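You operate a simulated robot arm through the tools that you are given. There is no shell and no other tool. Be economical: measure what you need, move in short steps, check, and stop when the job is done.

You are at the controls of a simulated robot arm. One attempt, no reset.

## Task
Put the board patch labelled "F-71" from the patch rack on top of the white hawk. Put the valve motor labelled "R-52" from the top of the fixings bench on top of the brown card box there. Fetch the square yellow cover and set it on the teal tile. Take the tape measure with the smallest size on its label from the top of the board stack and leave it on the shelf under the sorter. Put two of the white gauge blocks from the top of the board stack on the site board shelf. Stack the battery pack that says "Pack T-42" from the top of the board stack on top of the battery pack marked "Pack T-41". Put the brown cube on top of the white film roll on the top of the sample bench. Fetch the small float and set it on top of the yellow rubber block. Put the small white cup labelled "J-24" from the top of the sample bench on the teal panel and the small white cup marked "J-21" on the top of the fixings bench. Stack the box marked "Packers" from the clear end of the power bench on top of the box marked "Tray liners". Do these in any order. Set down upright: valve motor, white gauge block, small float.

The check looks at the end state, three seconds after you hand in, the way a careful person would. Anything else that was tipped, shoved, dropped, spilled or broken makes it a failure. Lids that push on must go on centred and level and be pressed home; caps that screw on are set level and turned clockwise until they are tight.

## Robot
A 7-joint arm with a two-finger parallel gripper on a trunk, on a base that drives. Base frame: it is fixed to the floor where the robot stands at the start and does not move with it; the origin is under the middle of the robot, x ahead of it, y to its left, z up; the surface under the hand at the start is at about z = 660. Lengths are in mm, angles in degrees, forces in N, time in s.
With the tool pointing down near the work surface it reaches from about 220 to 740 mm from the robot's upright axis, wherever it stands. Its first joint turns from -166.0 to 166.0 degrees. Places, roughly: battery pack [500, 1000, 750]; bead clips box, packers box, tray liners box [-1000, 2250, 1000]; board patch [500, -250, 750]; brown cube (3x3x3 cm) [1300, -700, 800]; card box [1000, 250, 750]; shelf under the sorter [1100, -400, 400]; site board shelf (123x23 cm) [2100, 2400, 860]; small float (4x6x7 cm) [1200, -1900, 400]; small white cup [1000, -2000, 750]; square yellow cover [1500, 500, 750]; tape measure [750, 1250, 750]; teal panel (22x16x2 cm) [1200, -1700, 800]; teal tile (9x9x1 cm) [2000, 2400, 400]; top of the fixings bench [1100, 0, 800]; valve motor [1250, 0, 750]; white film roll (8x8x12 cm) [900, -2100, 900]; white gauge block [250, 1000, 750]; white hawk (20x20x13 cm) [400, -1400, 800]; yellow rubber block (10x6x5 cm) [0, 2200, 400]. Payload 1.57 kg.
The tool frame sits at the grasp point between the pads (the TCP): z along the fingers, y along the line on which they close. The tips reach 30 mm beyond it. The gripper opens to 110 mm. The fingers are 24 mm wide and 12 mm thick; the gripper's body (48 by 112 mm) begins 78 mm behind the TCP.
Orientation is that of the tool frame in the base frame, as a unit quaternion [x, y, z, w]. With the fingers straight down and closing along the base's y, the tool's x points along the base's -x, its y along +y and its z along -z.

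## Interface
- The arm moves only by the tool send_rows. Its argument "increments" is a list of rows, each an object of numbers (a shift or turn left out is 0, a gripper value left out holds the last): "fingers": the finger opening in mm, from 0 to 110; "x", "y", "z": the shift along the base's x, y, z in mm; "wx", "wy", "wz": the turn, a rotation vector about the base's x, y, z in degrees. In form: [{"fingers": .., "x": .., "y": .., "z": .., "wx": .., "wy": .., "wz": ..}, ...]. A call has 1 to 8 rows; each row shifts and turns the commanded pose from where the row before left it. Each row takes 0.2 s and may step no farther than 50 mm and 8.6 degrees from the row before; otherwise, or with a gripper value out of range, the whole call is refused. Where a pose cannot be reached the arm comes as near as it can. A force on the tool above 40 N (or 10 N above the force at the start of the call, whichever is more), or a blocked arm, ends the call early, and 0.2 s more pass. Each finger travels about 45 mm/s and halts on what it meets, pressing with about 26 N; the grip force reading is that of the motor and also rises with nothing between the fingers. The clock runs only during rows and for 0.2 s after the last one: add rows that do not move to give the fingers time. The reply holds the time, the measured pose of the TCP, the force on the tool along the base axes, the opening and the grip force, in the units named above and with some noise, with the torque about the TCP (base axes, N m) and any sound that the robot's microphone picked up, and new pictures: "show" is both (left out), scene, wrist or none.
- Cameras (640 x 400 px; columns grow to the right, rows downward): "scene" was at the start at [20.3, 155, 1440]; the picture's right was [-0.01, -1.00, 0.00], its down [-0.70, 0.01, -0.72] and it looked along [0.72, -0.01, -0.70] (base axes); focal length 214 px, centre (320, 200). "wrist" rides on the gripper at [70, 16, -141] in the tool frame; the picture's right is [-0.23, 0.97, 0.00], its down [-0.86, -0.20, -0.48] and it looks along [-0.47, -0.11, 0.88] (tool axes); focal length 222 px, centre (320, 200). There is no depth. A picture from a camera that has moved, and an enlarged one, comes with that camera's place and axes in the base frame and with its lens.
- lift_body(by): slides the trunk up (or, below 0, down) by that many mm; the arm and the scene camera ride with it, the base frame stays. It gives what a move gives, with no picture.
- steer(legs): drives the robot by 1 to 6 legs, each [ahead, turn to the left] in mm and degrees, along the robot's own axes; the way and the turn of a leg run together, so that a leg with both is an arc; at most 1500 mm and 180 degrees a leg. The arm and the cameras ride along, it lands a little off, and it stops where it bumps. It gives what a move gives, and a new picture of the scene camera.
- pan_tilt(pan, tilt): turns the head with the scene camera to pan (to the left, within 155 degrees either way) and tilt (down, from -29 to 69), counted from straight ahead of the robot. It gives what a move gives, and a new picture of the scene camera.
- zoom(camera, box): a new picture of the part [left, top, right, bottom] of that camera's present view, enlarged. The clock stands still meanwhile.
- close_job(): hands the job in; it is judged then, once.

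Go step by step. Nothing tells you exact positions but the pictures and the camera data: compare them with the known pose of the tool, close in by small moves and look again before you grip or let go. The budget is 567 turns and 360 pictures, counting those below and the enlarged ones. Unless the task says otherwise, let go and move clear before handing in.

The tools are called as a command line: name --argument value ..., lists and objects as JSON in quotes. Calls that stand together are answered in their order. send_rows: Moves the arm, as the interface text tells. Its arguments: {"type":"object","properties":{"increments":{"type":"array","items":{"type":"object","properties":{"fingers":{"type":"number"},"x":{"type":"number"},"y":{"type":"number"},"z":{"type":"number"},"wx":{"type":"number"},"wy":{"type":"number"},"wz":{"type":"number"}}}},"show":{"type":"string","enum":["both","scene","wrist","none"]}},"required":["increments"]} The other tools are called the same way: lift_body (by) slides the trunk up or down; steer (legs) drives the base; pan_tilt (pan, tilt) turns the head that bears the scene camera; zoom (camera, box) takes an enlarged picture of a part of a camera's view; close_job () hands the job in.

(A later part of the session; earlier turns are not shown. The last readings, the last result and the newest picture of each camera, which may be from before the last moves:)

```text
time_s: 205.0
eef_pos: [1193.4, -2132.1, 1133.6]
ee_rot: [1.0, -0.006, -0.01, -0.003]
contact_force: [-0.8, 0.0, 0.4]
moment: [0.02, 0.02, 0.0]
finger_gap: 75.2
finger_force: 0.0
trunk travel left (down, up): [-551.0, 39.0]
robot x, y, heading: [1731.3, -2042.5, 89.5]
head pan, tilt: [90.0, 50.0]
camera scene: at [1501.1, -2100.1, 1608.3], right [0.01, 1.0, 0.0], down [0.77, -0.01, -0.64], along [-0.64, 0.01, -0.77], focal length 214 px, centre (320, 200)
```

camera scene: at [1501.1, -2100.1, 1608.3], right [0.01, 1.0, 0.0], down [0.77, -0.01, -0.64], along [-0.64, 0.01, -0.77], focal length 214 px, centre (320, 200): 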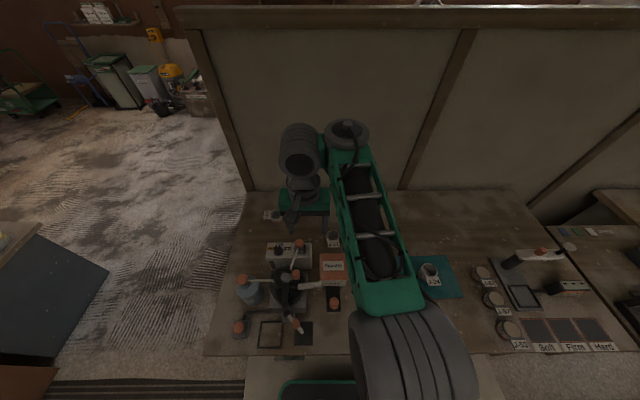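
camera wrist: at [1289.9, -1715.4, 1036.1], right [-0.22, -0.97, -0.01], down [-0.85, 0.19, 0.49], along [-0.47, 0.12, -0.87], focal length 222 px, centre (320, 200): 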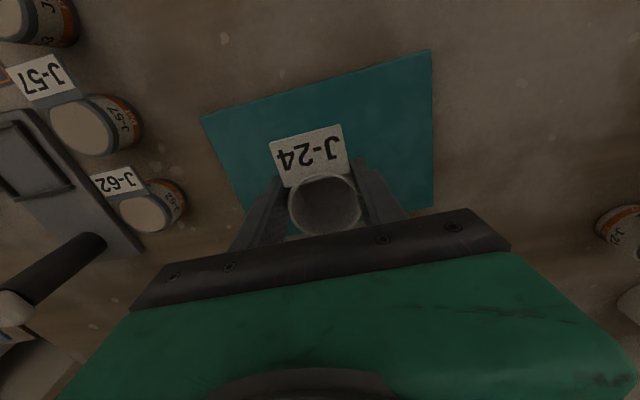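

send_rows --increments '[{"y": 30}, {"y": 30}, {"y": 29, "z": -20}, {"x": -25, "z": -35}, {"x": -28, "z": -35}, {"x": -28, "z": -35}, {"x": -28, "z": -35}, {"x": -28, "z": -30}]' --show "wrist"

```text
time_s: 206.8
eef_pos: [1052.2, -2044.0, 966.9]
ee_rot: [1.0, -0.006, -0.01, -0.003]
contact_force: [0.0, 1.0, 0.2]
moment: [-0.03, -0.02, -0.04]
finger_gap: 75.0
finger_force: 0.1
out of reach, approached as far as the arm can: row 1, 2, 3, 8
trunk travel left (down, up): [-551.0, 39.0]
robot x, y, heading: [1734.7, -2044.2, 89.6]
head pan, tilt: [90.0, 50.0]
camera wrist: at [1124.4, -2061.6, 1106.2], right [-0.24, -0.97, 0.0], down [-0.84, 0.21, 0.5], along [-0.48, 0.12, -0.87], focal length 222 px, centre (320, 200)
```

wrist: 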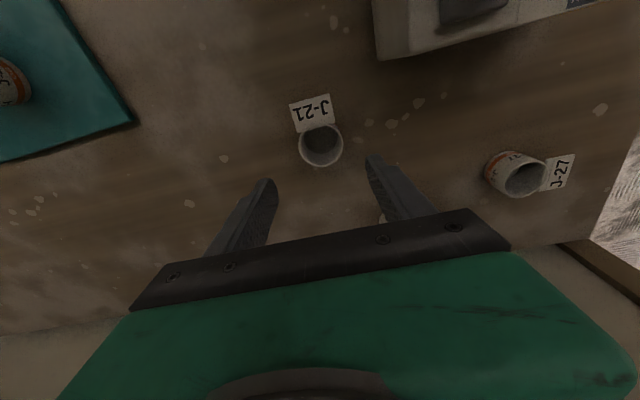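

Aligned over J-21. I'll lower with the trunk so the arm posture stays.

lift_body --by -110

zoom --camera "wrist" --box '[160, 50, 480, 250]'

```text
time_s: 208.2
eef_pos: [1049.3, -2037.6, 883.0]
ee_rot: [1.0, -0.009, -0.029, 0.001]
contact_force: [0.3, 0.0, -0.8]
moment: [-0.03, 0.02, -0.01]
finger_gap: 75.1
finger_force: 0.1
trunk travel left (down, up): [-441.0, 149.0]
robot x, y, heading: [1736.2, -2039.6, 89.2]
head pan, tilt: [90.0, 50.0]
```

```text
2.00 times, centred on (320, 150) of wrist
camera zoom: at [1127.4, -2054.0, 1019.7], right [-0.24, -0.97, 0.01], down [-0.82, 0.21, 0.53], along [-0.52, 0.12, -0.85], focal length 444 px, centre (320, 300)
```

zoom: 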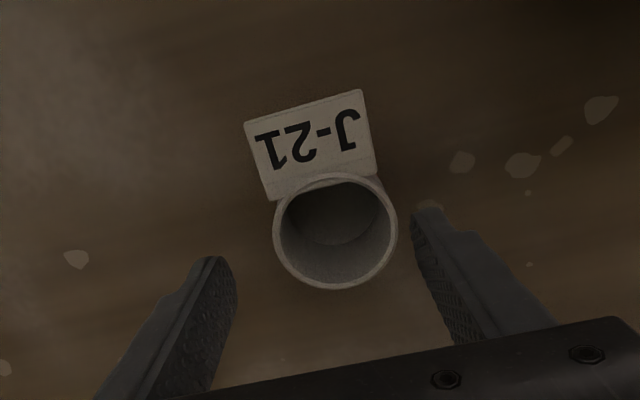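

The robot leaned slightly as the trunk came down, so something on the left touches. I'll raise it back and look down at that spot.

lift_body --by 60

pan_tilt --pan 120 --tilt 69

```text
time_s: 209.2
eef_pos: [1051.9, -2045.0, 916.2]
ee_rot: [1.0, -0.007, -0.009, -0.002]
contact_force: [0.9, 0.6, 0.3]
moment: [0.0, -0.03, -0.02]
finger_gap: 74.9
finger_force: 0.1
trunk travel left (down, up): [-501.0, 89.0]
robot x, y, heading: [1734.4, -2040.8, 89.6]
head pan, tilt: [90.0, 50.0]
```

```text
time_s: 210.2
eef_pos: [1051.5, -2043.6, 915.4]
ee_rot: [1.0, -0.006, -0.01, -0.003]
contact_force: [-0.3, -0.1, -0.2]
moment: [0.01, -0.01, -0.01]
finger_gap: 74.9
finger_force: 0.0
trunk travel left (down, up): [-501.0, 89.0]
robot x, y, heading: [1734.8, -2042.0, 89.5]
head pan, tilt: [120.0, 68.8]
camera scene: at [1529.2, -2127.6, 1536.4], right [-0.49, 0.87, 0.0], down [0.81, 0.46, -0.36], along [-0.32, -0.18, -0.93], focal length 214 px, centre (320, 200)
```

scene: 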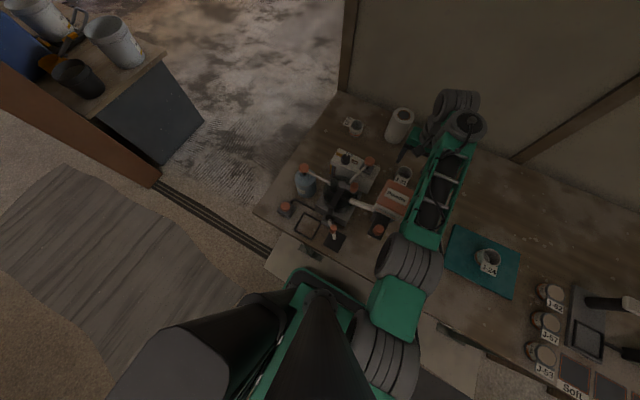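

I'll keep the trunk here and lower the last 77 mm with the arm.

send_rows --increments '[{"z": -20, "x": 2}, {"z": -20, "x": 2}, {"z": -20}, {"z": -12}, {}]' --show "wrist"

```text
time_s: 211.4
eef_pos: [1063.1, -2025.0, 853.3]
ee_rot: [1.0, -0.012, -0.012, 0.006]
contact_force: [1.3, -0.2, -0.2]
moment: [0.14, 0.05, -0.02]
finger_gap: 75.0
finger_force: 0.1
trunk travel left (down, up): [-501.0, 89.0]
robot x, y, heading: [1735.5, -2043.1, 89.1]
head pan, tilt: [120.0, 68.8]
camera wrist: at [1134.9, -2040.7, 994.0], right [-0.25, -0.97, 0.02], down [-0.84, 0.23, 0.5], along [-0.49, 0.11, -0.87], focal length 222 px, centre (320, 200)
```

wrist: 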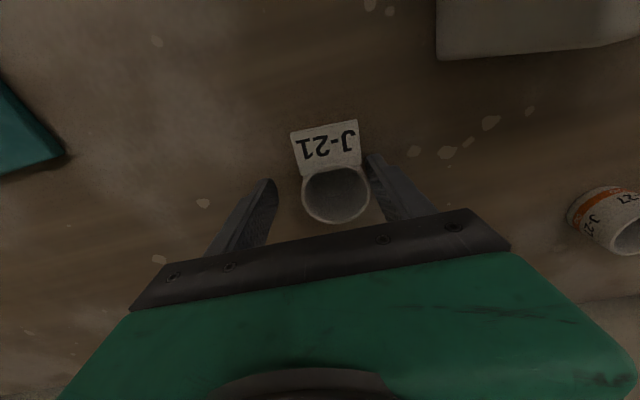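

pan_tilt --pan 110 --tilt 50

zoom --camera "scene" --box '[160, 160, 480, 380]'

```text
time_s: 212.2
eef_pos: [1082.9, -2025.5, 830.9]
ee_rot: [1.0, -0.01, 0.023, 0.006]
contact_force: [-63.7, 6.7, 85.5]
moment: [4.07, 2.82, 2.76]
finger_gap: 79.4
finger_force: 2.5
trunk travel left (down, up): [-501.0, 89.0]
robot x, y, heading: [1736.1, -2046.2, 88.6]
head pan, tilt: [110.0, 50.0]
camera scene: at [1507.9, -2057.2, 1568.0], right [-0.32, 0.95, -0.04], down [0.72, 0.22, -0.65], along [-0.61, -0.24, -0.76], focal length 214 px, centre (320, 200)
```

scene: 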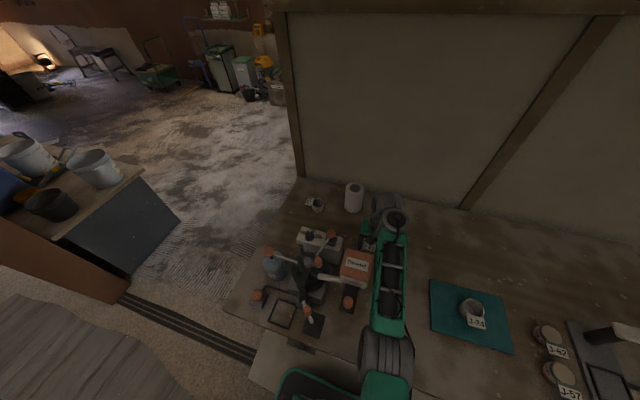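

```text
1.82 times, centred on (320, 270) of scene
camera zoom: at [1507.9, -2057.2, 1568.0], right [-0.32, 0.95, -0.04], down [0.72, 0.22, -0.65], along [-0.61, -0.24, -0.76], focal length 390 px, centre (320, 73)
```

zoom: 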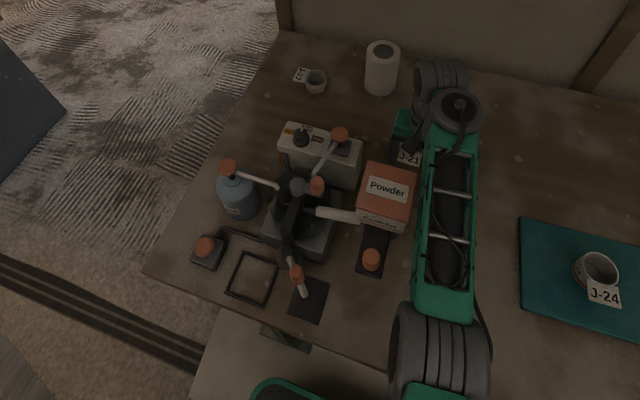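

The robot itself is leaning toward the bench with the arm stretched sideways, so this reach is unstable. I'll lift the hand straight up and draw it in at once.

send_rows --increments '[{"z": 20}, {"z": 30}, {"z": 30}]' --show "wrist"

```text
time_s: 212.7
eef_pos: [1090.8, -2043.8, 862.5]
ee_rot: [1.0, -0.012, 0.02, -0.008]
contact_force: [3.6, -2.6, -4.6]
moment: [0.33, 0.31, 0.02]
finger_gap: 74.9
finger_force: 0.0
trunk travel left (down, up): [-501.0, 89.0]
robot x, y, heading: [1736.4, -2040.9, 88.0]
head pan, tilt: [110.0, 50.0]
stopped in row 2: the arm was blocked; the commanded pose is now the measured one
camera wrist: at [1153.2, -2064.0, 1005.2], right [-0.25, -0.97, -0.03], down [-0.87, 0.21, 0.45], along [-0.43, 0.13, -0.89], focal length 222 px, centre (320, 200)
```

wrist: 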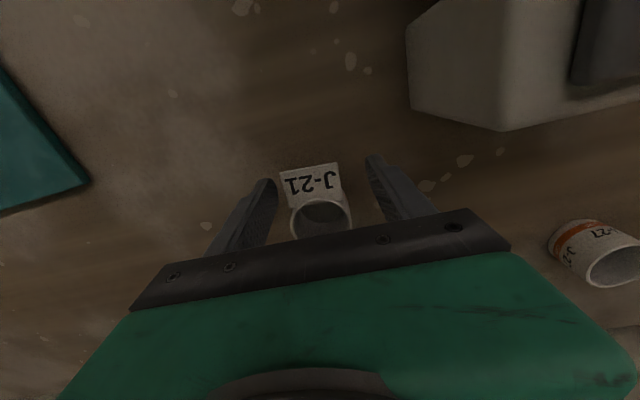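

send_rows --increments '[{"z": 25, "x": 5}, {"z": 30, "x": 10}, {"z": 30, "x": 15}, {"z": 30, "x": 20}, {"z": 30, "x": 20}]' --show "none"

pan_tilt --pan 100 --tilt 50

```text
time_s: 213.1
eef_pos: [1115.4, -2055.2, 862.3]
ee_rot: [0.999, 0.005, 0.044, -0.028]
contact_force: [2.8, -3.6, -4.6]
moment: [0.38, 0.18, 0.01]
finger_gap: 74.9
finger_force: 0.1
out of reach, approached as far as the arm can: row 2
trunk travel left (down, up): [-501.0, 89.0]
robot x, y, heading: [1733.0, -2040.3, 87.1]
head pan, tilt: [110.0, 50.0]
stopped in row 2: the arm was blocked; the commanded pose is now the measured one
```

```text
time_s: 213.8
eef_pos: [1148.0, -2038.1, 834.0]
ee_rot: [0.994, 0.046, 0.084, -0.042]
contact_force: [-31.5, -6.3, 69.8]
moment: [-3.17, 1.2, -1.29]
finger_gap: 72.8
finger_force: 0.2
trunk travel left (down, up): [-501.0, 89.0]
robot x, y, heading: [1733.4, -2038.4, 87.6]
head pan, tilt: [100.0, 50.0]
camera scene: at [1511.1, -1947.4, 1577.0], right [-0.13, 0.99, -0.1], down [0.75, 0.03, -0.66], along [-0.64, -0.16, -0.75], focal length 214 px, centre (320, 200)
```

scene: 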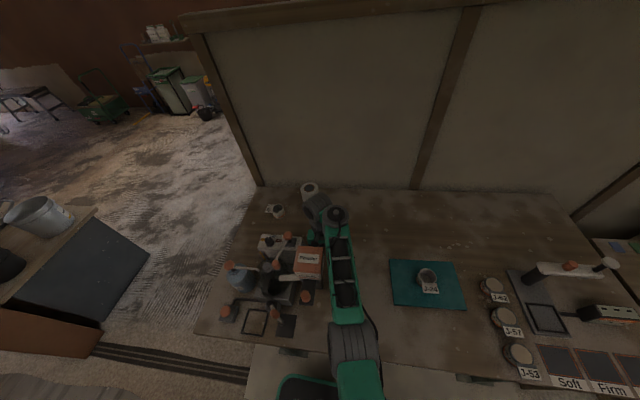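

zoom --camera "scene" --box '[200, 250, 440, 400]'

zoom --camera "wrist" --box '[0, 0, 640, 400]'

```text
2.67 times, centred on (320, 325) of scene
camera zoom: at [1511.1, -1947.4, 1577.0], right [-0.13, 0.99, -0.1], down [0.75, 0.03, -0.66], along [-0.64, -0.16, -0.75], focal length 572 px, centre (320, -133)
```

zoom: 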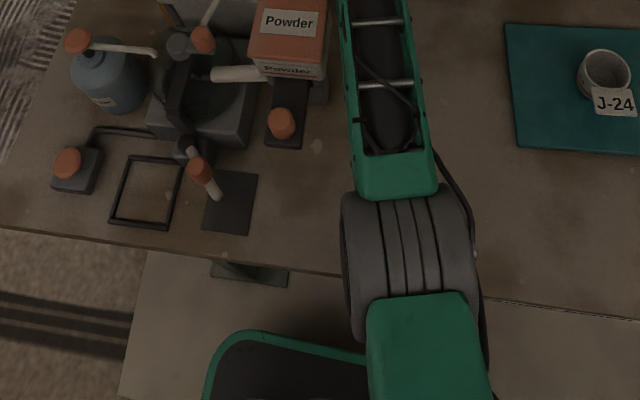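

```text
1.00 times, centred on (320, 200) of wrist (not enlarged: the box is as wide or as high as the picture)
camera zoom: at [1195.0, -2060.1, 983.7], right [-0.13, -0.99, -0.11], down [-0.94, 0.08, 0.34], along [-0.33, 0.15, -0.93], focal length 222 px, centre (320, 200)
```

zoom: 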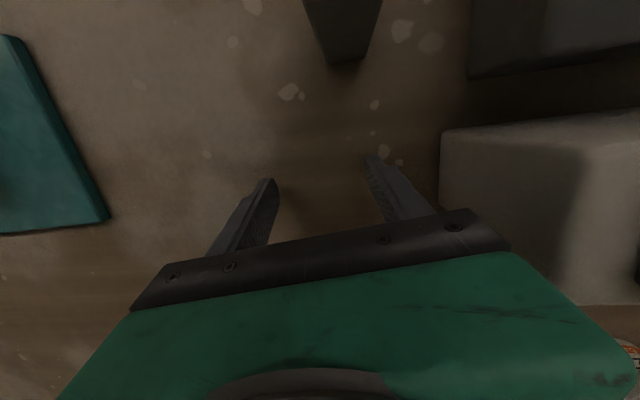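

The hand is squeezed beside the powder dispenser. I'll ease it away from it, toward +y and slightly outward, while rising gently.

send_rows --increments '[{"y": 15, "z": 10}, {"y": 15, "z": 15}, {"y": 15, "z": 15}, {"y": 15, "z": 15}]' --show "scene"

```text
time_s: 214.2
eef_pos: [1156.4, -2025.3, 838.4]
ee_rot: [0.993, -0.022, 0.094, -0.074]
contact_force: [-51.0, -48.8, 195.6]
moment: [-11.97, 3.33, -2.31]
finger_gap: 93.2
finger_force: 10.3
trunk travel left (down, up): [-501.0, 89.0]
robot x, y, heading: [1731.7, -2040.3, 86.6]
head pan, tilt: [100.0, 50.0]
stopped in row 1: the arm was blocked; the commanded pose is now the measured one
camera scene: at [1511.9, -1954.6, 1578.9], right [-0.12, 0.99, -0.09], down [0.75, 0.03, -0.66], along [-0.65, -0.15, -0.75], focal length 214 px, centre (320, 200)
```

scene: 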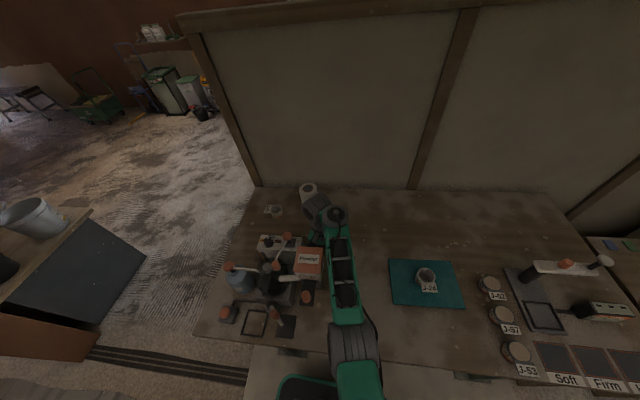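

The robot's weight is leaning forward on the hand. As before, driving forward should bring the base under it.

steer --legs '[[80, 0]]'

```text
time_s: 214.8
eef_pos: [1169.7, -2010.8, 845.5]
ee_rot: [0.98, -0.137, 0.079, -0.124]
contact_force: [64.4, -102.1, 163.8]
moment: [-13.04, 0.39, 5.43]
finger_gap: 106.6
finger_force: 17.5
trunk travel left (down, up): [-501.0, 89.0]
robot x, y, heading: [1731.5, -2038.6, 86.0]
head pan, tilt: [100.0, 50.0]
stopped in leg 1: the force on the tool passed its limit at 252 N (the readings are from after the stop); the commanded pose is now the measured one
camera scene: at [1521.5, -1961.6, 1578.0], right [-0.11, 0.99, -0.08], down [0.75, 0.03, -0.66], along [-0.65, -0.13, -0.75], focal length 214 px, centre (320, 200)
```

scene: 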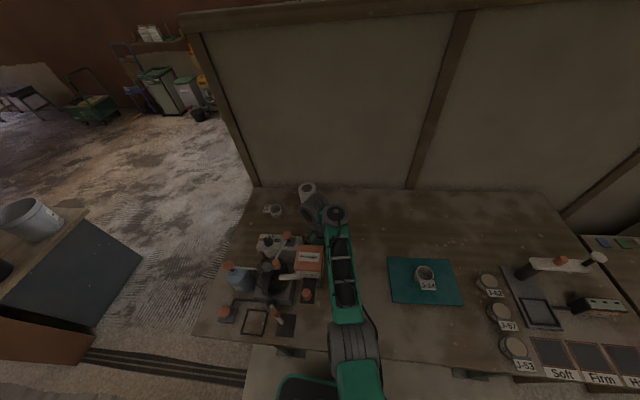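

lift_body --by 60

zoom --camera "wrist" --box '[0, 0, 640, 400]'

```text
time_s: 215.2
eef_pos: [1174.7, -2000.9, 844.4]
ee_rot: [0.965, -0.201, 0.081, -0.15]
contact_force: [44.4, -67.0, 111.7]
moment: [-6.67, 0.42, 2.92]
finger_gap: 79.7
finger_force: 2.9
trunk travel left (down, up): [-504.0, 86.0]
robot x, y, heading: [1732.5, -2035.1, 85.5]
head pan, tilt: [100.0, 50.0]
stopped: the arm was blocked; the commanded pose is now the measured one
```

```text
1.00 times, centred on (320, 200) of wrist (not enlarged: the box is as wide or as high as the picture)
camera zoom: at [1202.3, -2079.6, 979.1], right [-0.56, -0.76, -0.34], down [-0.81, 0.4, 0.44], along [-0.2, 0.51, -0.84], focal length 222 px, centre (320, 200)
```

zoom: 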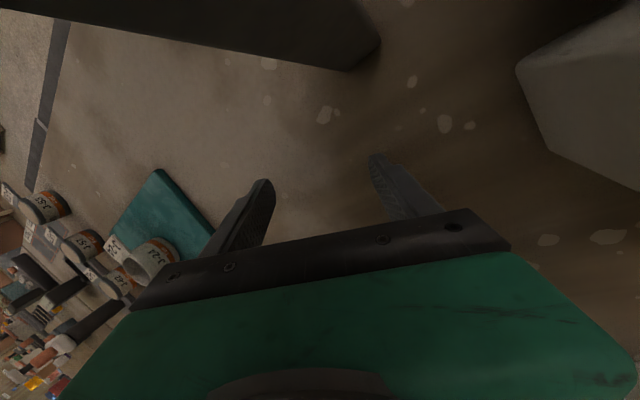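

The hand's camera side is against the powder post; move outward, away from it.

send_rows --increments '[{"x": -15, "z": 5}, {"x": -15, "z": 5}, {"x": -15, "z": 10}]' --show "none"

zoom --camera "scene" --box '[200, 160, 440, 400]'

```text
time_s: 215.5
eef_pos: [1180.8, -1993.0, 845.7]
ee_rot: [0.947, -0.26, 0.073, -0.174]
contact_force: [38.8, -57.3, 75.1]
moment: [-4.59, 0.13, 2.42]
finger_gap: 74.6
finger_force: 0.2
out of reach, approached as far as the arm can: row 1
trunk travel left (down, up): [-504.0, 86.0]
robot x, y, heading: [1733.8, -2030.8, 84.7]
head pan, tilt: [100.0, 50.0]
stopped in row 1: the arm was blocked; the commanded pose is now the measured one
```

```text
1.67 times, centred on (320, 280) of scene
camera zoom: at [1525.6, -1973.3, 1578.2], right [-0.08, 0.99, -0.07], down [0.75, 0.02, -0.66], along [-0.66, -0.11, -0.75], focal length 358 px, centre (320, 67)
```

zoom: 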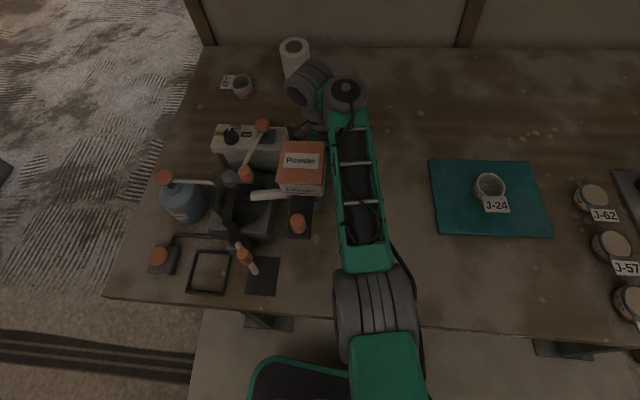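

send_rows --increments '[{}, {}, {}]' --show "none"

send_rows --increments '[{"z": 10}, {"z": 10}, {"z": 10}]' --show "none"

zoom --camera "scene" --box '[200, 160, 440, 400]'

```text
time_s: 215.8
eef_pos: [1182.9, -1985.8, 846.2]
ee_rot: [0.928, -0.314, 0.064, -0.192]
contact_force: [29.2, -81.8, 120.4]
moment: [-6.71, 1.0, 2.29]
finger_gap: 71.6
finger_force: 0.0
trunk travel left (down, up): [-504.0, 86.0]
robot x, y, heading: [1735.3, -2036.9, 84.0]
head pan, tilt: [100.0, 50.0]
stopped in row 1: the arm was blocked; the commanded pose is now the measured one
```

```text
time_s: 216.4
eef_pos: [1184.9, -1980.1, 845.5]
ee_rot: [0.907, -0.357, 0.069, -0.213]
contact_force: [3.0, -72.0, 120.5]
moment: [-6.47, 1.5, 1.15]
finger_gap: 68.8
finger_force: 0.0
out of reach, approached as far as the arm can: row 2
trunk travel left (down, up): [-504.0, 86.0]
robot x, y, heading: [1734.0, -2030.9, 83.6]
head pan, tilt: [100.0, 50.0]
stopped in row 2: the arm was blocked; the commanded pose is now the measured one
```

```text
1.67 times, centred on (320, 280) of scene
camera zoom: at [1517.4, -1988.1, 1574.9], right [-0.06, 1.0, -0.06], down [0.76, 0.01, -0.66], along [-0.65, -0.08, -0.75], focal length 358 px, centre (320, 67)
```

zoom: 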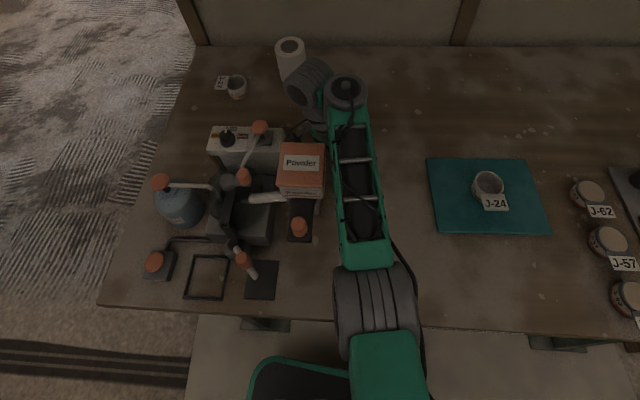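

lift_body --by 40

lift_body --by 40

lift_body --by 40

```text
time_s: 217.2
eef_pos: [1176.7, -2003.4, 878.2]
ee_rot: [0.912, -0.339, 0.074, -0.221]
contact_force: [0.3, -0.8, -0.3]
moment: [0.0, -0.02, 0.01]
finger_gap: 75.0
finger_force: 0.0
trunk travel left (down, up): [-544.0, 46.0]
robot x, y, heading: [1734.4, -2032.3, 82.8]
head pan, tilt: [100.0, 50.0]
```

```text
time_s: 218.0
eef_pos: [1168.6, -2040.2, 910.1]
ee_rot: [0.919, -0.311, 0.071, -0.23]
contact_force: [0.1, -2.9, 1.6]
moment: [0.15, 0.1, 0.08]
finger_gap: 74.8
finger_force: 0.1
trunk travel left (down, up): [-584.0, 6.0]
robot x, y, heading: [1733.3, -2035.3, 84.2]
head pan, tilt: [100.0, 50.0]
```

```text
time_s: 218.6
eef_pos: [1170.4, -2036.2, 912.7]
ee_rot: [0.919, -0.311, 0.075, -0.229]
contact_force: [0.5, 0.5, -0.2]
moment: [-0.04, 0.04, -0.02]
finger_gap: 74.7
finger_force: 0.0
out of reach, approached as far as the arm can: row 1
trunk travel left (down, up): [-590.0, 0.0]
robot x, y, heading: [1732.4, -2034.2, 84.0]
head pan, tilt: [100.0, 50.0]
```

Free again: no force on the hand. Let me look at the state of everything.

pan_tilt --pan 95 --tilt 55

zoom --camera "wrist" --box '[0, 0, 640, 400]'

```text
time_s: 219.2
eef_pos: [1170.1, -2037.6, 913.6]
ee_rot: [0.92, -0.31, 0.074, -0.229]
contact_force: [0.3, 0.3, -0.3]
moment: [0.01, -0.02, -0.03]
finger_gap: 75.2
finger_force: 0.0
trunk travel left (down, up): [-590.0, 0.0]
robot x, y, heading: [1734.2, -2032.6, 84.5]
head pan, tilt: [95.0, 55.0]
camera scene: at [1500.5, -2074.8, 1640.6], right [0.01, 1.0, 0.0], down [0.82, -0.01, -0.57], along [-0.57, 0.01, -0.82], focal length 214 px, centre (320, 200)
```

scene: 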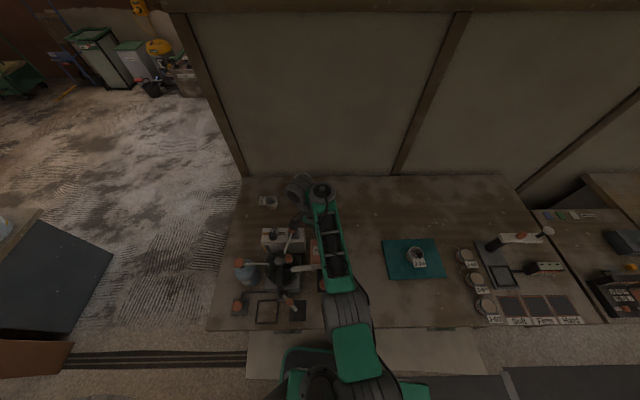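

```text
1.00 times, centred on (320, 200) of wrist (not enlarged: the box is as wide or as high as the picture)
camera zoom: at [1178.0, -2143.9, 1030.4], right [-0.7, -0.55, -0.45], down [-0.71, 0.48, 0.52], along [-0.07, 0.69, -0.72], focal length 222 px, centre (320, 200)
```

zoom: 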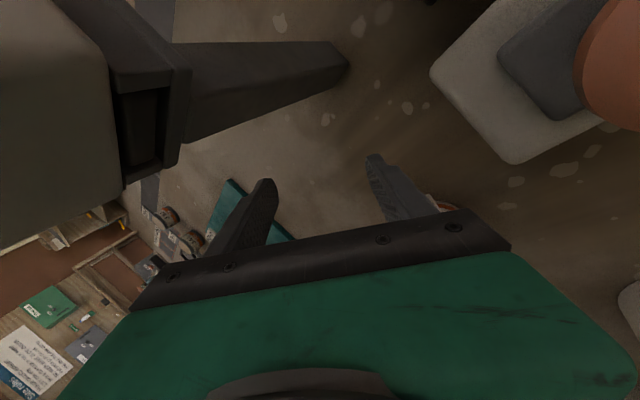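

send_rows --increments '[{"x": -12, "y": 5, "z": 12, "wx": -5.6, "wy": 4.1}, {"x": -12, "y": 5, "z": 12, "wx": -5.6, "wy": 4.1}, {"x": -12, "y": 5, "z": 12, "wx": -5.6, "wy": 4.1}, {"x": -12, "y": 5, "z": 12, "wx": -5.6, "wy": 4.1}]' --show "wrist"

```text
time_s: 220.2
eef_pos: [1121.5, -2019.4, 962.7]
ee_rot: [0.948, -0.319, 0.003, 0.0]
contact_force: [0.4, 0.2, -0.5]
moment: [0.04, -0.01, 0.01]
finger_gap: 74.8
finger_force: 0.0
out of reach, approached as far as the arm can: row 1
trunk travel left (down, up): [-590.0, 0.0]
robot x, y, heading: [1735.4, -2034.2, 84.1]
head pan, tilt: [95.0, 55.0]
camera wrist: at [1166.6, -2072.9, 1103.9], right [-0.77, -0.64, 0.0], down [-0.56, 0.68, 0.47], along [-0.3, 0.37, -0.88], focal length 222 px, centre (320, 200)
```

wrist: 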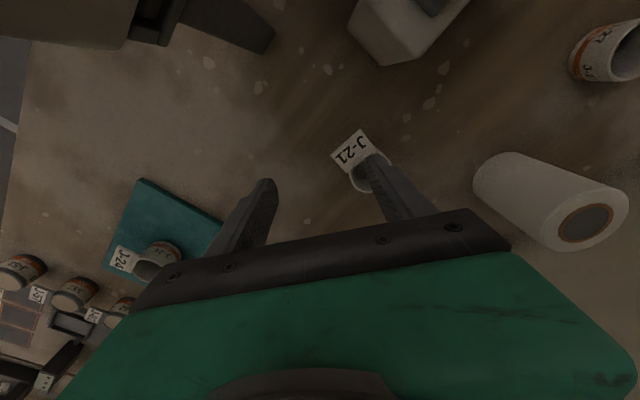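

Everything is still standing. The cause was the forearm resting on the powder box, so I'll approach J-21 from further up the aisle, where the arm passes clear of it.

steer --legs '[[0, 10], [160, 0]]'

```text
time_s: 222.3
eef_pos: [1116.4, -1959.5, 962.2]
ee_rot: [0.971, -0.24, 0.003, -0.001]
contact_force: [0.1, 0.4, 0.3]
moment: [-0.06, -0.01, 0.01]
finger_gap: 75.0
finger_force: 0.0
trunk travel left (down, up): [-590.0, 0.0]
robot x, y, heading: [1721.1, -1878.4, 93.4]
head pan, tilt: [95.0, 55.0]
camera scene: at [1500.4, -1952.6, 1640.6], right [-0.15, 0.99, 0.0], down [0.81, 0.12, -0.57], along [-0.57, -0.09, -0.82], focal length 214 px, centre (320, 200)
```

scene: 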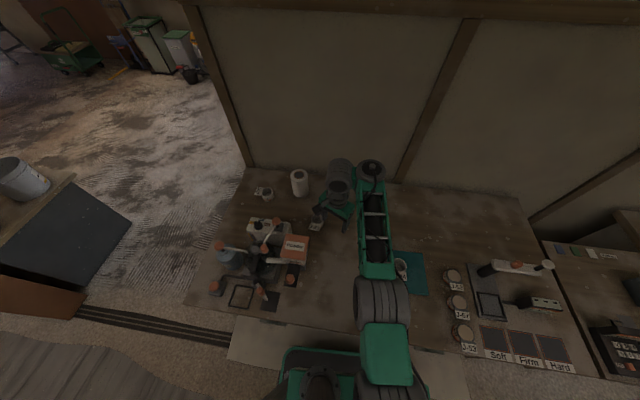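

send_rows --increments '[{"x": -18, "y": -27, "wz": 6.5}, {"x": -19, "y": -27, "wz": 6.5}, {"x": -19, "y": -27, "wz": 6.5}, {"z": -30}, {}]' --show "wrist"

```text
time_s: 223.6
eef_pos: [1067.3, -2027.1, 937.6]
ee_rot: [0.997, -0.082, 0.0, -0.001]
contact_force: [-0.1, -0.8, 0.4]
moment: [0.01, 0.0, -0.01]
finger_gap: 74.8
finger_force: 0.0
out of reach, approached as far as the arm can: row 3
trunk travel left (down, up): [-590.0, 0.0]
robot x, y, heading: [1724.6, -1871.6, 93.9]
head pan, tilt: [95.0, 55.0]
camera wrist: at [1132.7, -2054.9, 1078.3], right [-0.38, -0.92, 0.0], down [-0.81, 0.34, 0.48], along [-0.44, 0.18, -0.88], focal length 222 px, centre (320, 200)
```

wrist: 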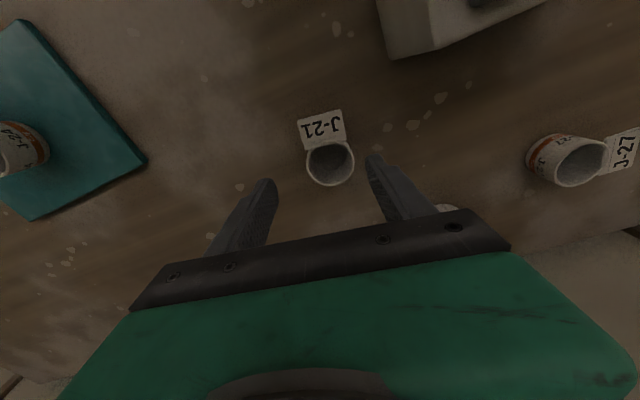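

send_rows --increments '[{"x": -5, "y": -3, "z": -25}, {"x": -5, "y": -3, "z": -25}, {"x": -3, "y": -2, "z": -20}, {}]' --show "wrist"

```text
time_s: 224.6
eef_pos: [1067.9, -2029.5, 870.1]
ee_rot: [0.997, -0.082, -0.003, 0.001]
contact_force: [0.4, 0.6, 0.4]
moment: [0.02, -0.01, 0.01]
finger_gap: 74.9
finger_force: 0.1
out of reach, approached as far as the arm can: row 1, 2
trunk travel left (down, up): [-590.0, 0.0]
robot x, y, heading: [1724.7, -1871.6, 93.9]
head pan, tilt: [95.0, 55.0]
camera wrist: at [1134.7, -2056.6, 1010.7], right [-0.38, -0.92, 0.0], down [-0.81, 0.34, 0.48], along [-0.45, 0.18, -0.88], focal length 222 px, centre (320, 200)
```

wrist: 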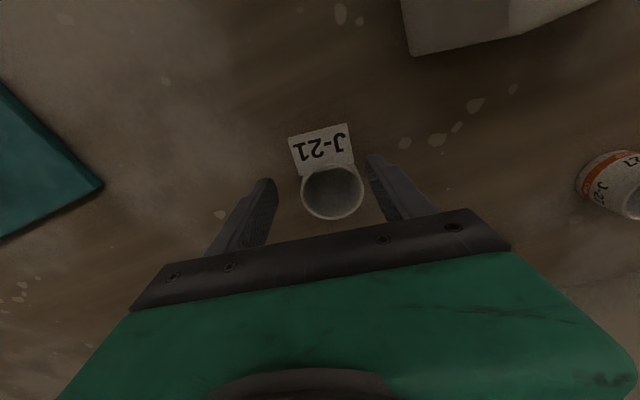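

send_rows --increments '[{"x": -6, "y": -3}, {"x": -6, "y": -2}, {}]' --show "none"

```text
time_s: 225.3
eef_pos: [1070.2, -2029.7, 866.4]
ee_rot: [0.997, -0.083, -0.002, 0.0]
contact_force: [-0.1, 0.6, -0.1]
moment: [-0.01, -0.02, -0.01]
finger_gap: 75.0
finger_force: 0.2
out of reach, approached as far as the arm can: row 1, 2
trunk travel left (down, up): [-590.0, 0.0]
robot x, y, heading: [1723.7, -1873.1, 93.7]
head pan, tilt: [95.0, 55.0]
```

A slight outward tilt lengthens the reach; I'll use about 8°.

send_rows --increments '[{"x": -6, "y": -2, "z": 4, "wy": 4}, {"x": -6, "y": -2, "z": 3, "wy": 4}, {}]' --show "wrist"

```text
time_s: 226.3
eef_pos: [1057.9, -2009.4, 860.8]
ee_rot: [0.993, -0.098, -0.062, -0.002]
contact_force: [-1.2, -0.1, 0.3]
moment: [0.02, 0.0, -0.04]
finger_gap: 75.0
finger_force: 0.0
trunk travel left (down, up): [-590.0, 0.0]
robot x, y, heading: [1723.5, -1875.8, 93.9]
head pan, tilt: [95.0, 55.0]
stopped in row 3: the arm was blocked; the commanded pose is now the measured one
camera wrist: at [1138.7, -2040.6, 992.2], right [-0.41, -0.91, 0.04], down [-0.74, 0.35, 0.58], along [-0.54, 0.21, -0.82], focal length 222 px, centre (320, 200)
```

wrist: 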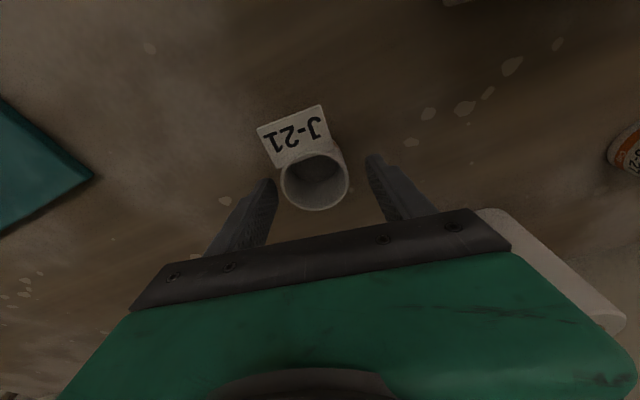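

zoom --camera "scene" --box '[200, 130, 440, 330]'

```text
2.00 times, centred on (320, 230) of scene
camera zoom: at [1500.5, -1953.2, 1640.6], right [-0.15, 0.99, 0.0], down [0.81, 0.12, -0.57], along [-0.57, -0.09, -0.82], focal length 429 px, centre (320, 140)
```

zoom: 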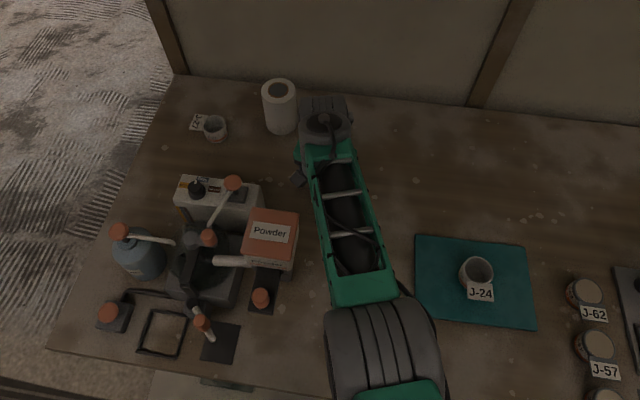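

lift_body --by -15

send_rows --increments '[{"fingers": 60}, {"fingers": 40}, {"fingers": 30}, {}, {}]' --show "wrist"

```text
time_s: 227.0
eef_pos: [1057.8, -2009.3, 844.7]
ee_rot: [0.993, -0.098, -0.061, 0.0]
contact_force: [0.8, 0.5, 0.0]
moment: [0.0, -0.02, -0.01]
finger_gap: 75.1
finger_force: 0.1
trunk travel left (down, up): [-575.0, 15.0]
robot x, y, heading: [1726.2, -1872.5, 93.6]
head pan, tilt: [95.0, 55.0]
```

```text
time_s: 228.2
eef_pos: [1057.0, -2010.9, 845.7]
ee_rot: [0.993, -0.097, -0.061, 0.0]
contact_force: [-0.3, -0.3, 0.1]
moment: [0.03, 0.02, -0.03]
finger_gap: 50.9
finger_force: 25.7
trunk travel left (down, up): [-575.0, 15.0]
robot x, y, heading: [1724.1, -1873.8, 93.7]
head pan, tilt: [95.0, 55.0]
camera wrist: at [1138.9, -2041.0, 977.0], right [-0.41, -0.91, 0.04], down [-0.74, 0.35, 0.58], along [-0.54, 0.21, -0.82], focal length 222 px, centre (320, 200)
```

wrist: 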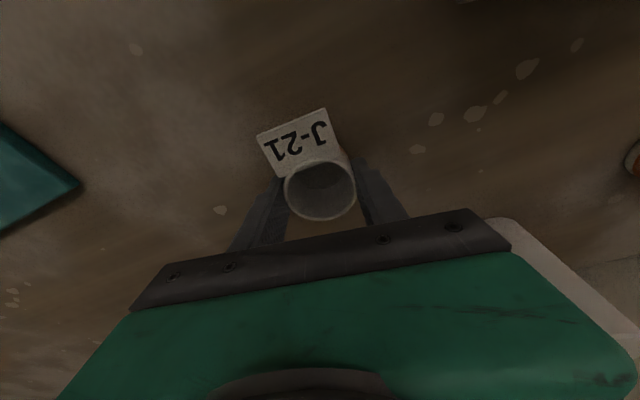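

J-21 is gripped. Lift gently, moving away from the film roll.

lift_body --by 15

send_rows --increments '[{"y": 5, "z": 15, "wy": -2}, {"x": 5, "y": 8, "z": 20, "wy": -2}, {"x": 10, "y": 10, "z": 30, "wy": -3}, {"x": 15, "y": 10, "z": 35}, {"x": 15, "y": 10, "z": 35}]' --show "wrist"

zoom --camera "scene" --box '[200, 130, 440, 330]'

```text
time_s: 228.8
eef_pos: [1057.3, -2010.3, 858.9]
ee_rot: [0.993, -0.097, -0.062, -0.001]
contact_force: [0.4, -0.4, -0.4]
moment: [0.01, -0.03, -0.01]
finger_gap: 51.2
finger_force: 26.5
trunk travel left (down, up): [-590.0, 0.0]
robot x, y, heading: [1724.9, -1870.4, 94.1]
head pan, tilt: [95.0, 55.0]
```

```text
time_s: 230.0
eef_pos: [1103.0, -1966.7, 992.5]
ee_rot: [0.995, -0.096, -0.001, -0.006]
contact_force: [0.9, -0.1, -0.6]
moment: [-0.03, 0.02, 0.05]
finger_gap: 51.1
finger_force: 25.8
trunk travel left (down, up): [-590.0, 0.0]
robot x, y, heading: [1724.6, -1875.1, 93.6]
head pan, tilt: [95.0, 55.0]
camera wrist: at [1167.7, -1996.5, 1133.3], right [-0.41, -0.91, -0.01], down [-0.8, 0.35, 0.48], along [-0.44, 0.21, -0.88], focal length 222 px, centre (320, 200)
```

wrist: 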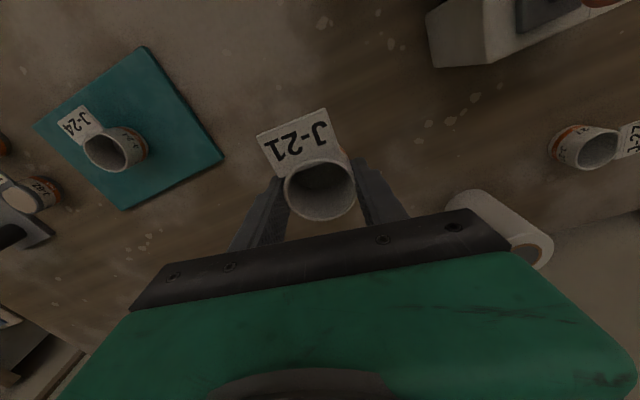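

```text
2.00 times, centred on (320, 230) of scene
camera zoom: at [1501.3, -1953.1, 1640.7], right [-0.15, 0.99, 0.0], down [0.81, 0.12, -0.57], along [-0.57, -0.09, -0.82], focal length 429 px, centre (320, 140)
```

zoom: 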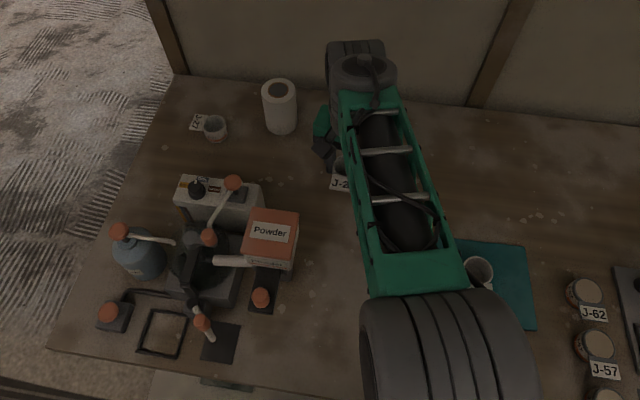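

send_rows --increments '[{"x": 37, "y": 5, "z": 25}, {"x": 37, "y": 5, "z": 25}, {"x": 37, "y": 5, "z": 25}, {"x": 37, "y": 5, "z": 25}, {"y": 39, "wz": -5}, {"y": 39, "wz": -5}, {"y": 39, "wz": -5}, {"y": 39, "wz": -5}]' --show "none"

send_rows --increments '[{"x": 14, "y": 39, "wz": -5}, {"x": 14, "y": 39, "wz": -5}, {"x": 14, "y": 39, "wz": -5}, {"x": 14, "y": 39, "wz": -5}, {"x": 27, "y": 32, "wz": -5}, {"x": 27, "y": 32, "wz": -5}, {"x": 27, "y": 32, "wz": -5}, {"x": 27, "y": 32, "wz": -5}]' --show "none"

send_rows --increments '[{"x": 36, "y": 21, "wz": -5}, {"x": 36, "y": 21, "wz": -5}, {"x": 36, "y": 21, "wz": -5}, {"x": 36, "y": 21, "wz": -5}, {"x": 44, "y": 9, "wz": -5}, {"x": 44, "y": 9, "wz": -5}, {"x": 40, "y": 5, "wz": -5}]' --show "none"

```text
time_s: 231.8
eef_pos: [1250.7, -1789.5, 1096.3]
ee_rot: [0.963, -0.268, 0.001, -0.007]
contact_force: [-0.1, -0.4, 0.4]
moment: [0.0, 0.01, 0.0]
finger_gap: 51.0
finger_force: 26.1
trunk travel left (down, up): [-590.0, 0.0]
robot x, y, heading: [1727.1, -1876.1, 93.6]
head pan, tilt: [95.0, 55.0]
```

```text
time_s: 233.6
eef_pos: [1415.4, -1510.0, 1097.5]
ee_rot: [0.814, -0.581, 0.003, -0.006]
contact_force: [1.2, -0.5, -0.7]
moment: [0.02, 0.01, 0.03]
finger_gap: 51.1
finger_force: 26.4
trunk travel left (down, up): [-590.0, 0.0]
robot x, y, heading: [1724.8, -1875.1, 93.6]
head pan, tilt: [95.0, 55.0]
```

```text
time_s: 235.2
eef_pos: [1690.5, -1403.5, 1094.1]
ee_rot: [-0.601, 0.799, -0.005, 0.005]
contact_force: [-0.6, -0.6, -0.5]
moment: [0.0, -0.02, -0.02]
finger_gap: 50.9
finger_force: 26.2
trunk travel left (down, up): [-590.0, 0.0]
robot x, y, heading: [1727.5, -1880.9, 93.8]
head pan, tilt: [95.0, 55.0]
```

The arm is tucked in front with the cup. Drive up the aisle to the fixings bench.

steer --legs '[[0, -5], [1300, 0]]'

pan_tilt --pan 75 --tilt 40

```text
time_s: 242.2
eef_pos: [1796.8, -109.8, 1093.2]
ee_rot: [-0.552, 0.834, -0.004, 0.004]
contact_force: [-0.5, -0.5, -0.2]
moment: [0.0, 0.03, 0.0]
finger_gap: 51.0
finger_force: 26.0
trunk travel left (down, up): [-590.0, 0.0]
robot x, y, heading: [1772.8, -579.5, 87.1]
head pan, tilt: [95.0, 55.0]
camera scene: at [1542.6, -631.5, 1640.7], right [-0.03, 1.0, 0.0], down [0.82, 0.03, -0.57], along [-0.57, -0.02, -0.82], focal length 214 px, centre (320, 200)
```

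scene: 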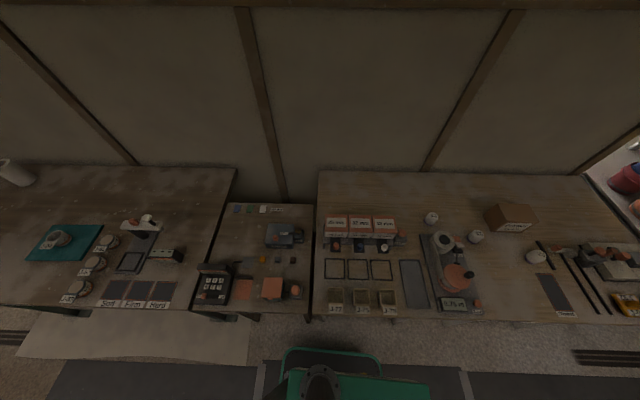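

```text
time_s: 243.0
eef_pos: [1797.7, -109.7, 1093.0]
ee_rot: [-0.552, 0.834, -0.005, 0.005]
contact_force: [0.3, -0.4, -1.2]
moment: [0.02, 0.03, -0.01]
finger_gap: 51.3
finger_force: 26.0
trunk travel left (down, up): [-590.0, 0.0]
robot x, y, heading: [1772.2, -577.0, 86.9]
head pan, tilt: [75.0, 40.0]
camera scene: at [1533.9, -603.0, 1661.3], right [0.31, 0.95, 0.0], down [0.61, -0.2, -0.77], along [-0.73, 0.24, -0.64], focal length 214 px, centre (320, 200)
```

scene: 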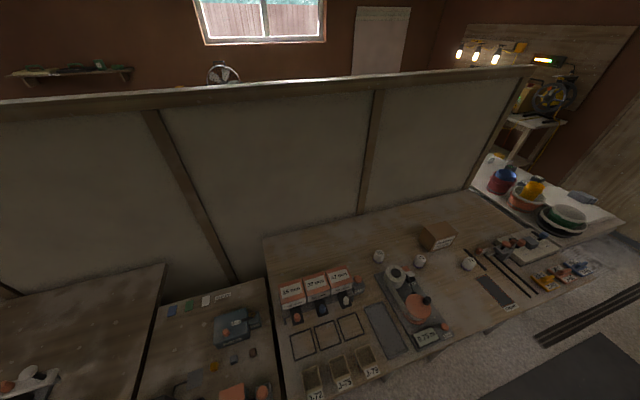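

The fixings bench is in view with the card box at about (1034,197) and three white valve motors. A free spot for J-21 is around (1310, 70). Drive up there and zoom on the motors.

steer --legs '[[0, 3], [560, 0]]'

pan_tilt --pan 90 --tilt 50

zoom --camera "scene" --box '[200, 130, 480, 330]'

```text
time_s: 246.7
eef_pos: [1762.7, 450.9, 1092.4]
ee_rot: [-0.58, 0.814, -0.005, 0.005]
contact_force: [0.7, 1.0, -0.9]
moment: [-0.01, 0.0, -0.01]
finger_gap: 50.8
finger_force: 25.8
trunk travel left (down, up): [-590.0, 0.0]
robot x, y, heading: [1769.4, -19.6, 90.8]
head pan, tilt: [75.0, 40.0]
camera scene: at [1534.2, -59.2, 1661.3], right [0.25, 0.97, 0.0], down [0.62, -0.16, -0.77], along [-0.74, 0.19, -0.64], focal length 214 px, centre (320, 200)
```

scene: 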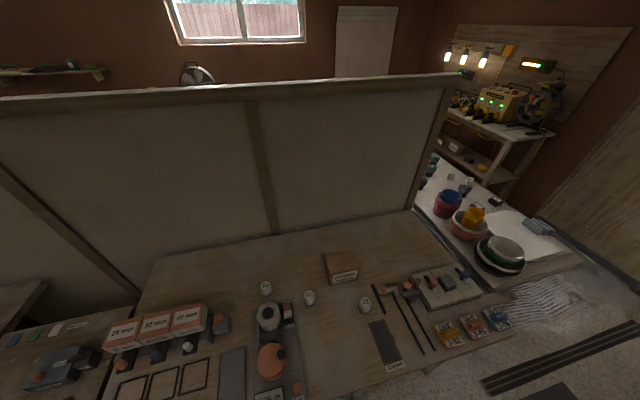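

```text
time_s: 247.4
eef_pos: [1763.8, 450.7, 1093.9]
ee_rot: [-0.58, 0.814, -0.005, 0.006]
contact_force: [0.0, -0.5, -0.2]
moment: [0.0, -0.01, -0.02]
finger_gap: 51.0
finger_force: 26.1
trunk travel left (down, up): [-590.0, 0.0]
robot x, y, heading: [1770.6, -17.8, 90.6]
head pan, tilt: [90.0, 50.0]
camera scene: at [1539.5, -81.5, 1647.2], right [-0.01, 1.0, 0.0], down [0.77, 0.01, -0.64], along [-0.64, -0.01, -0.77], focal length 214 px, centre (320, 200)
```

scene: 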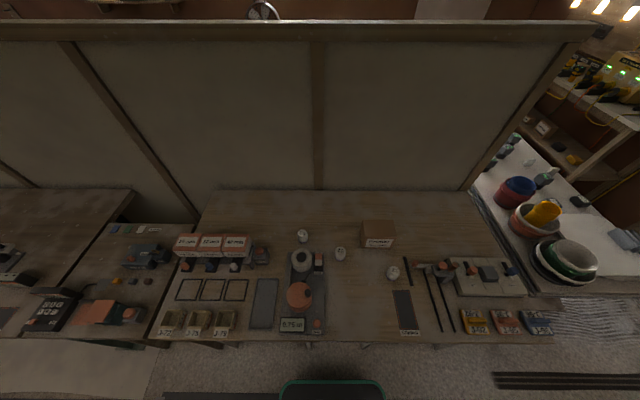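

```text
2.00 times, centred on (340, 230) of scene
camera zoom: at [1539.5, -81.5, 1647.2], right [-0.01, 1.0, 0.0], down [0.77, 0.01, -0.64], along [-0.64, -0.01, -0.77], focal length 429 px, centre (280, 140)
```

zoom: 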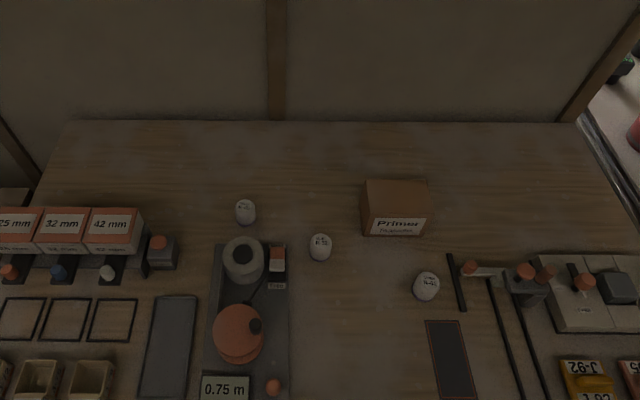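

zoom --camera "scene" --box '[290, 220, 350, 270]'

zoom --camera "scene" --box '[365, 250, 425, 300]'

```text
8.00 times, centred on (320, 245) of scene
camera zoom: at [1539.5, -81.5, 1647.2], right [-0.01, 1.0, 0.0], down [0.77, 0.01, -0.64], along [-0.64, -0.01, -0.77], focal length 1716 px, centre (320, -160)
```

zoom: 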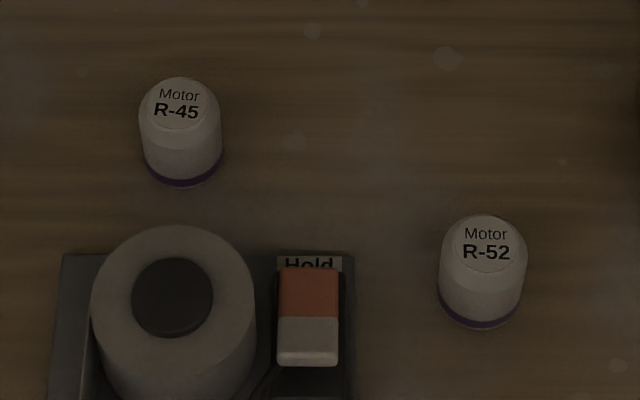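

```text
8.00 times, centred on (395, 275) of scene
camera zoom: at [1539.5, -81.5, 1647.2], right [-0.01, 1.0, 0.0], down [0.77, 0.01, -0.64], along [-0.64, -0.01, -0.77], focal length 1716 px, centre (-280, -400)
```

zoom: 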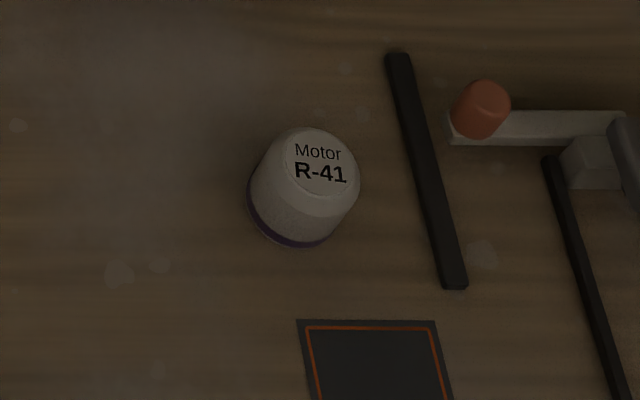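

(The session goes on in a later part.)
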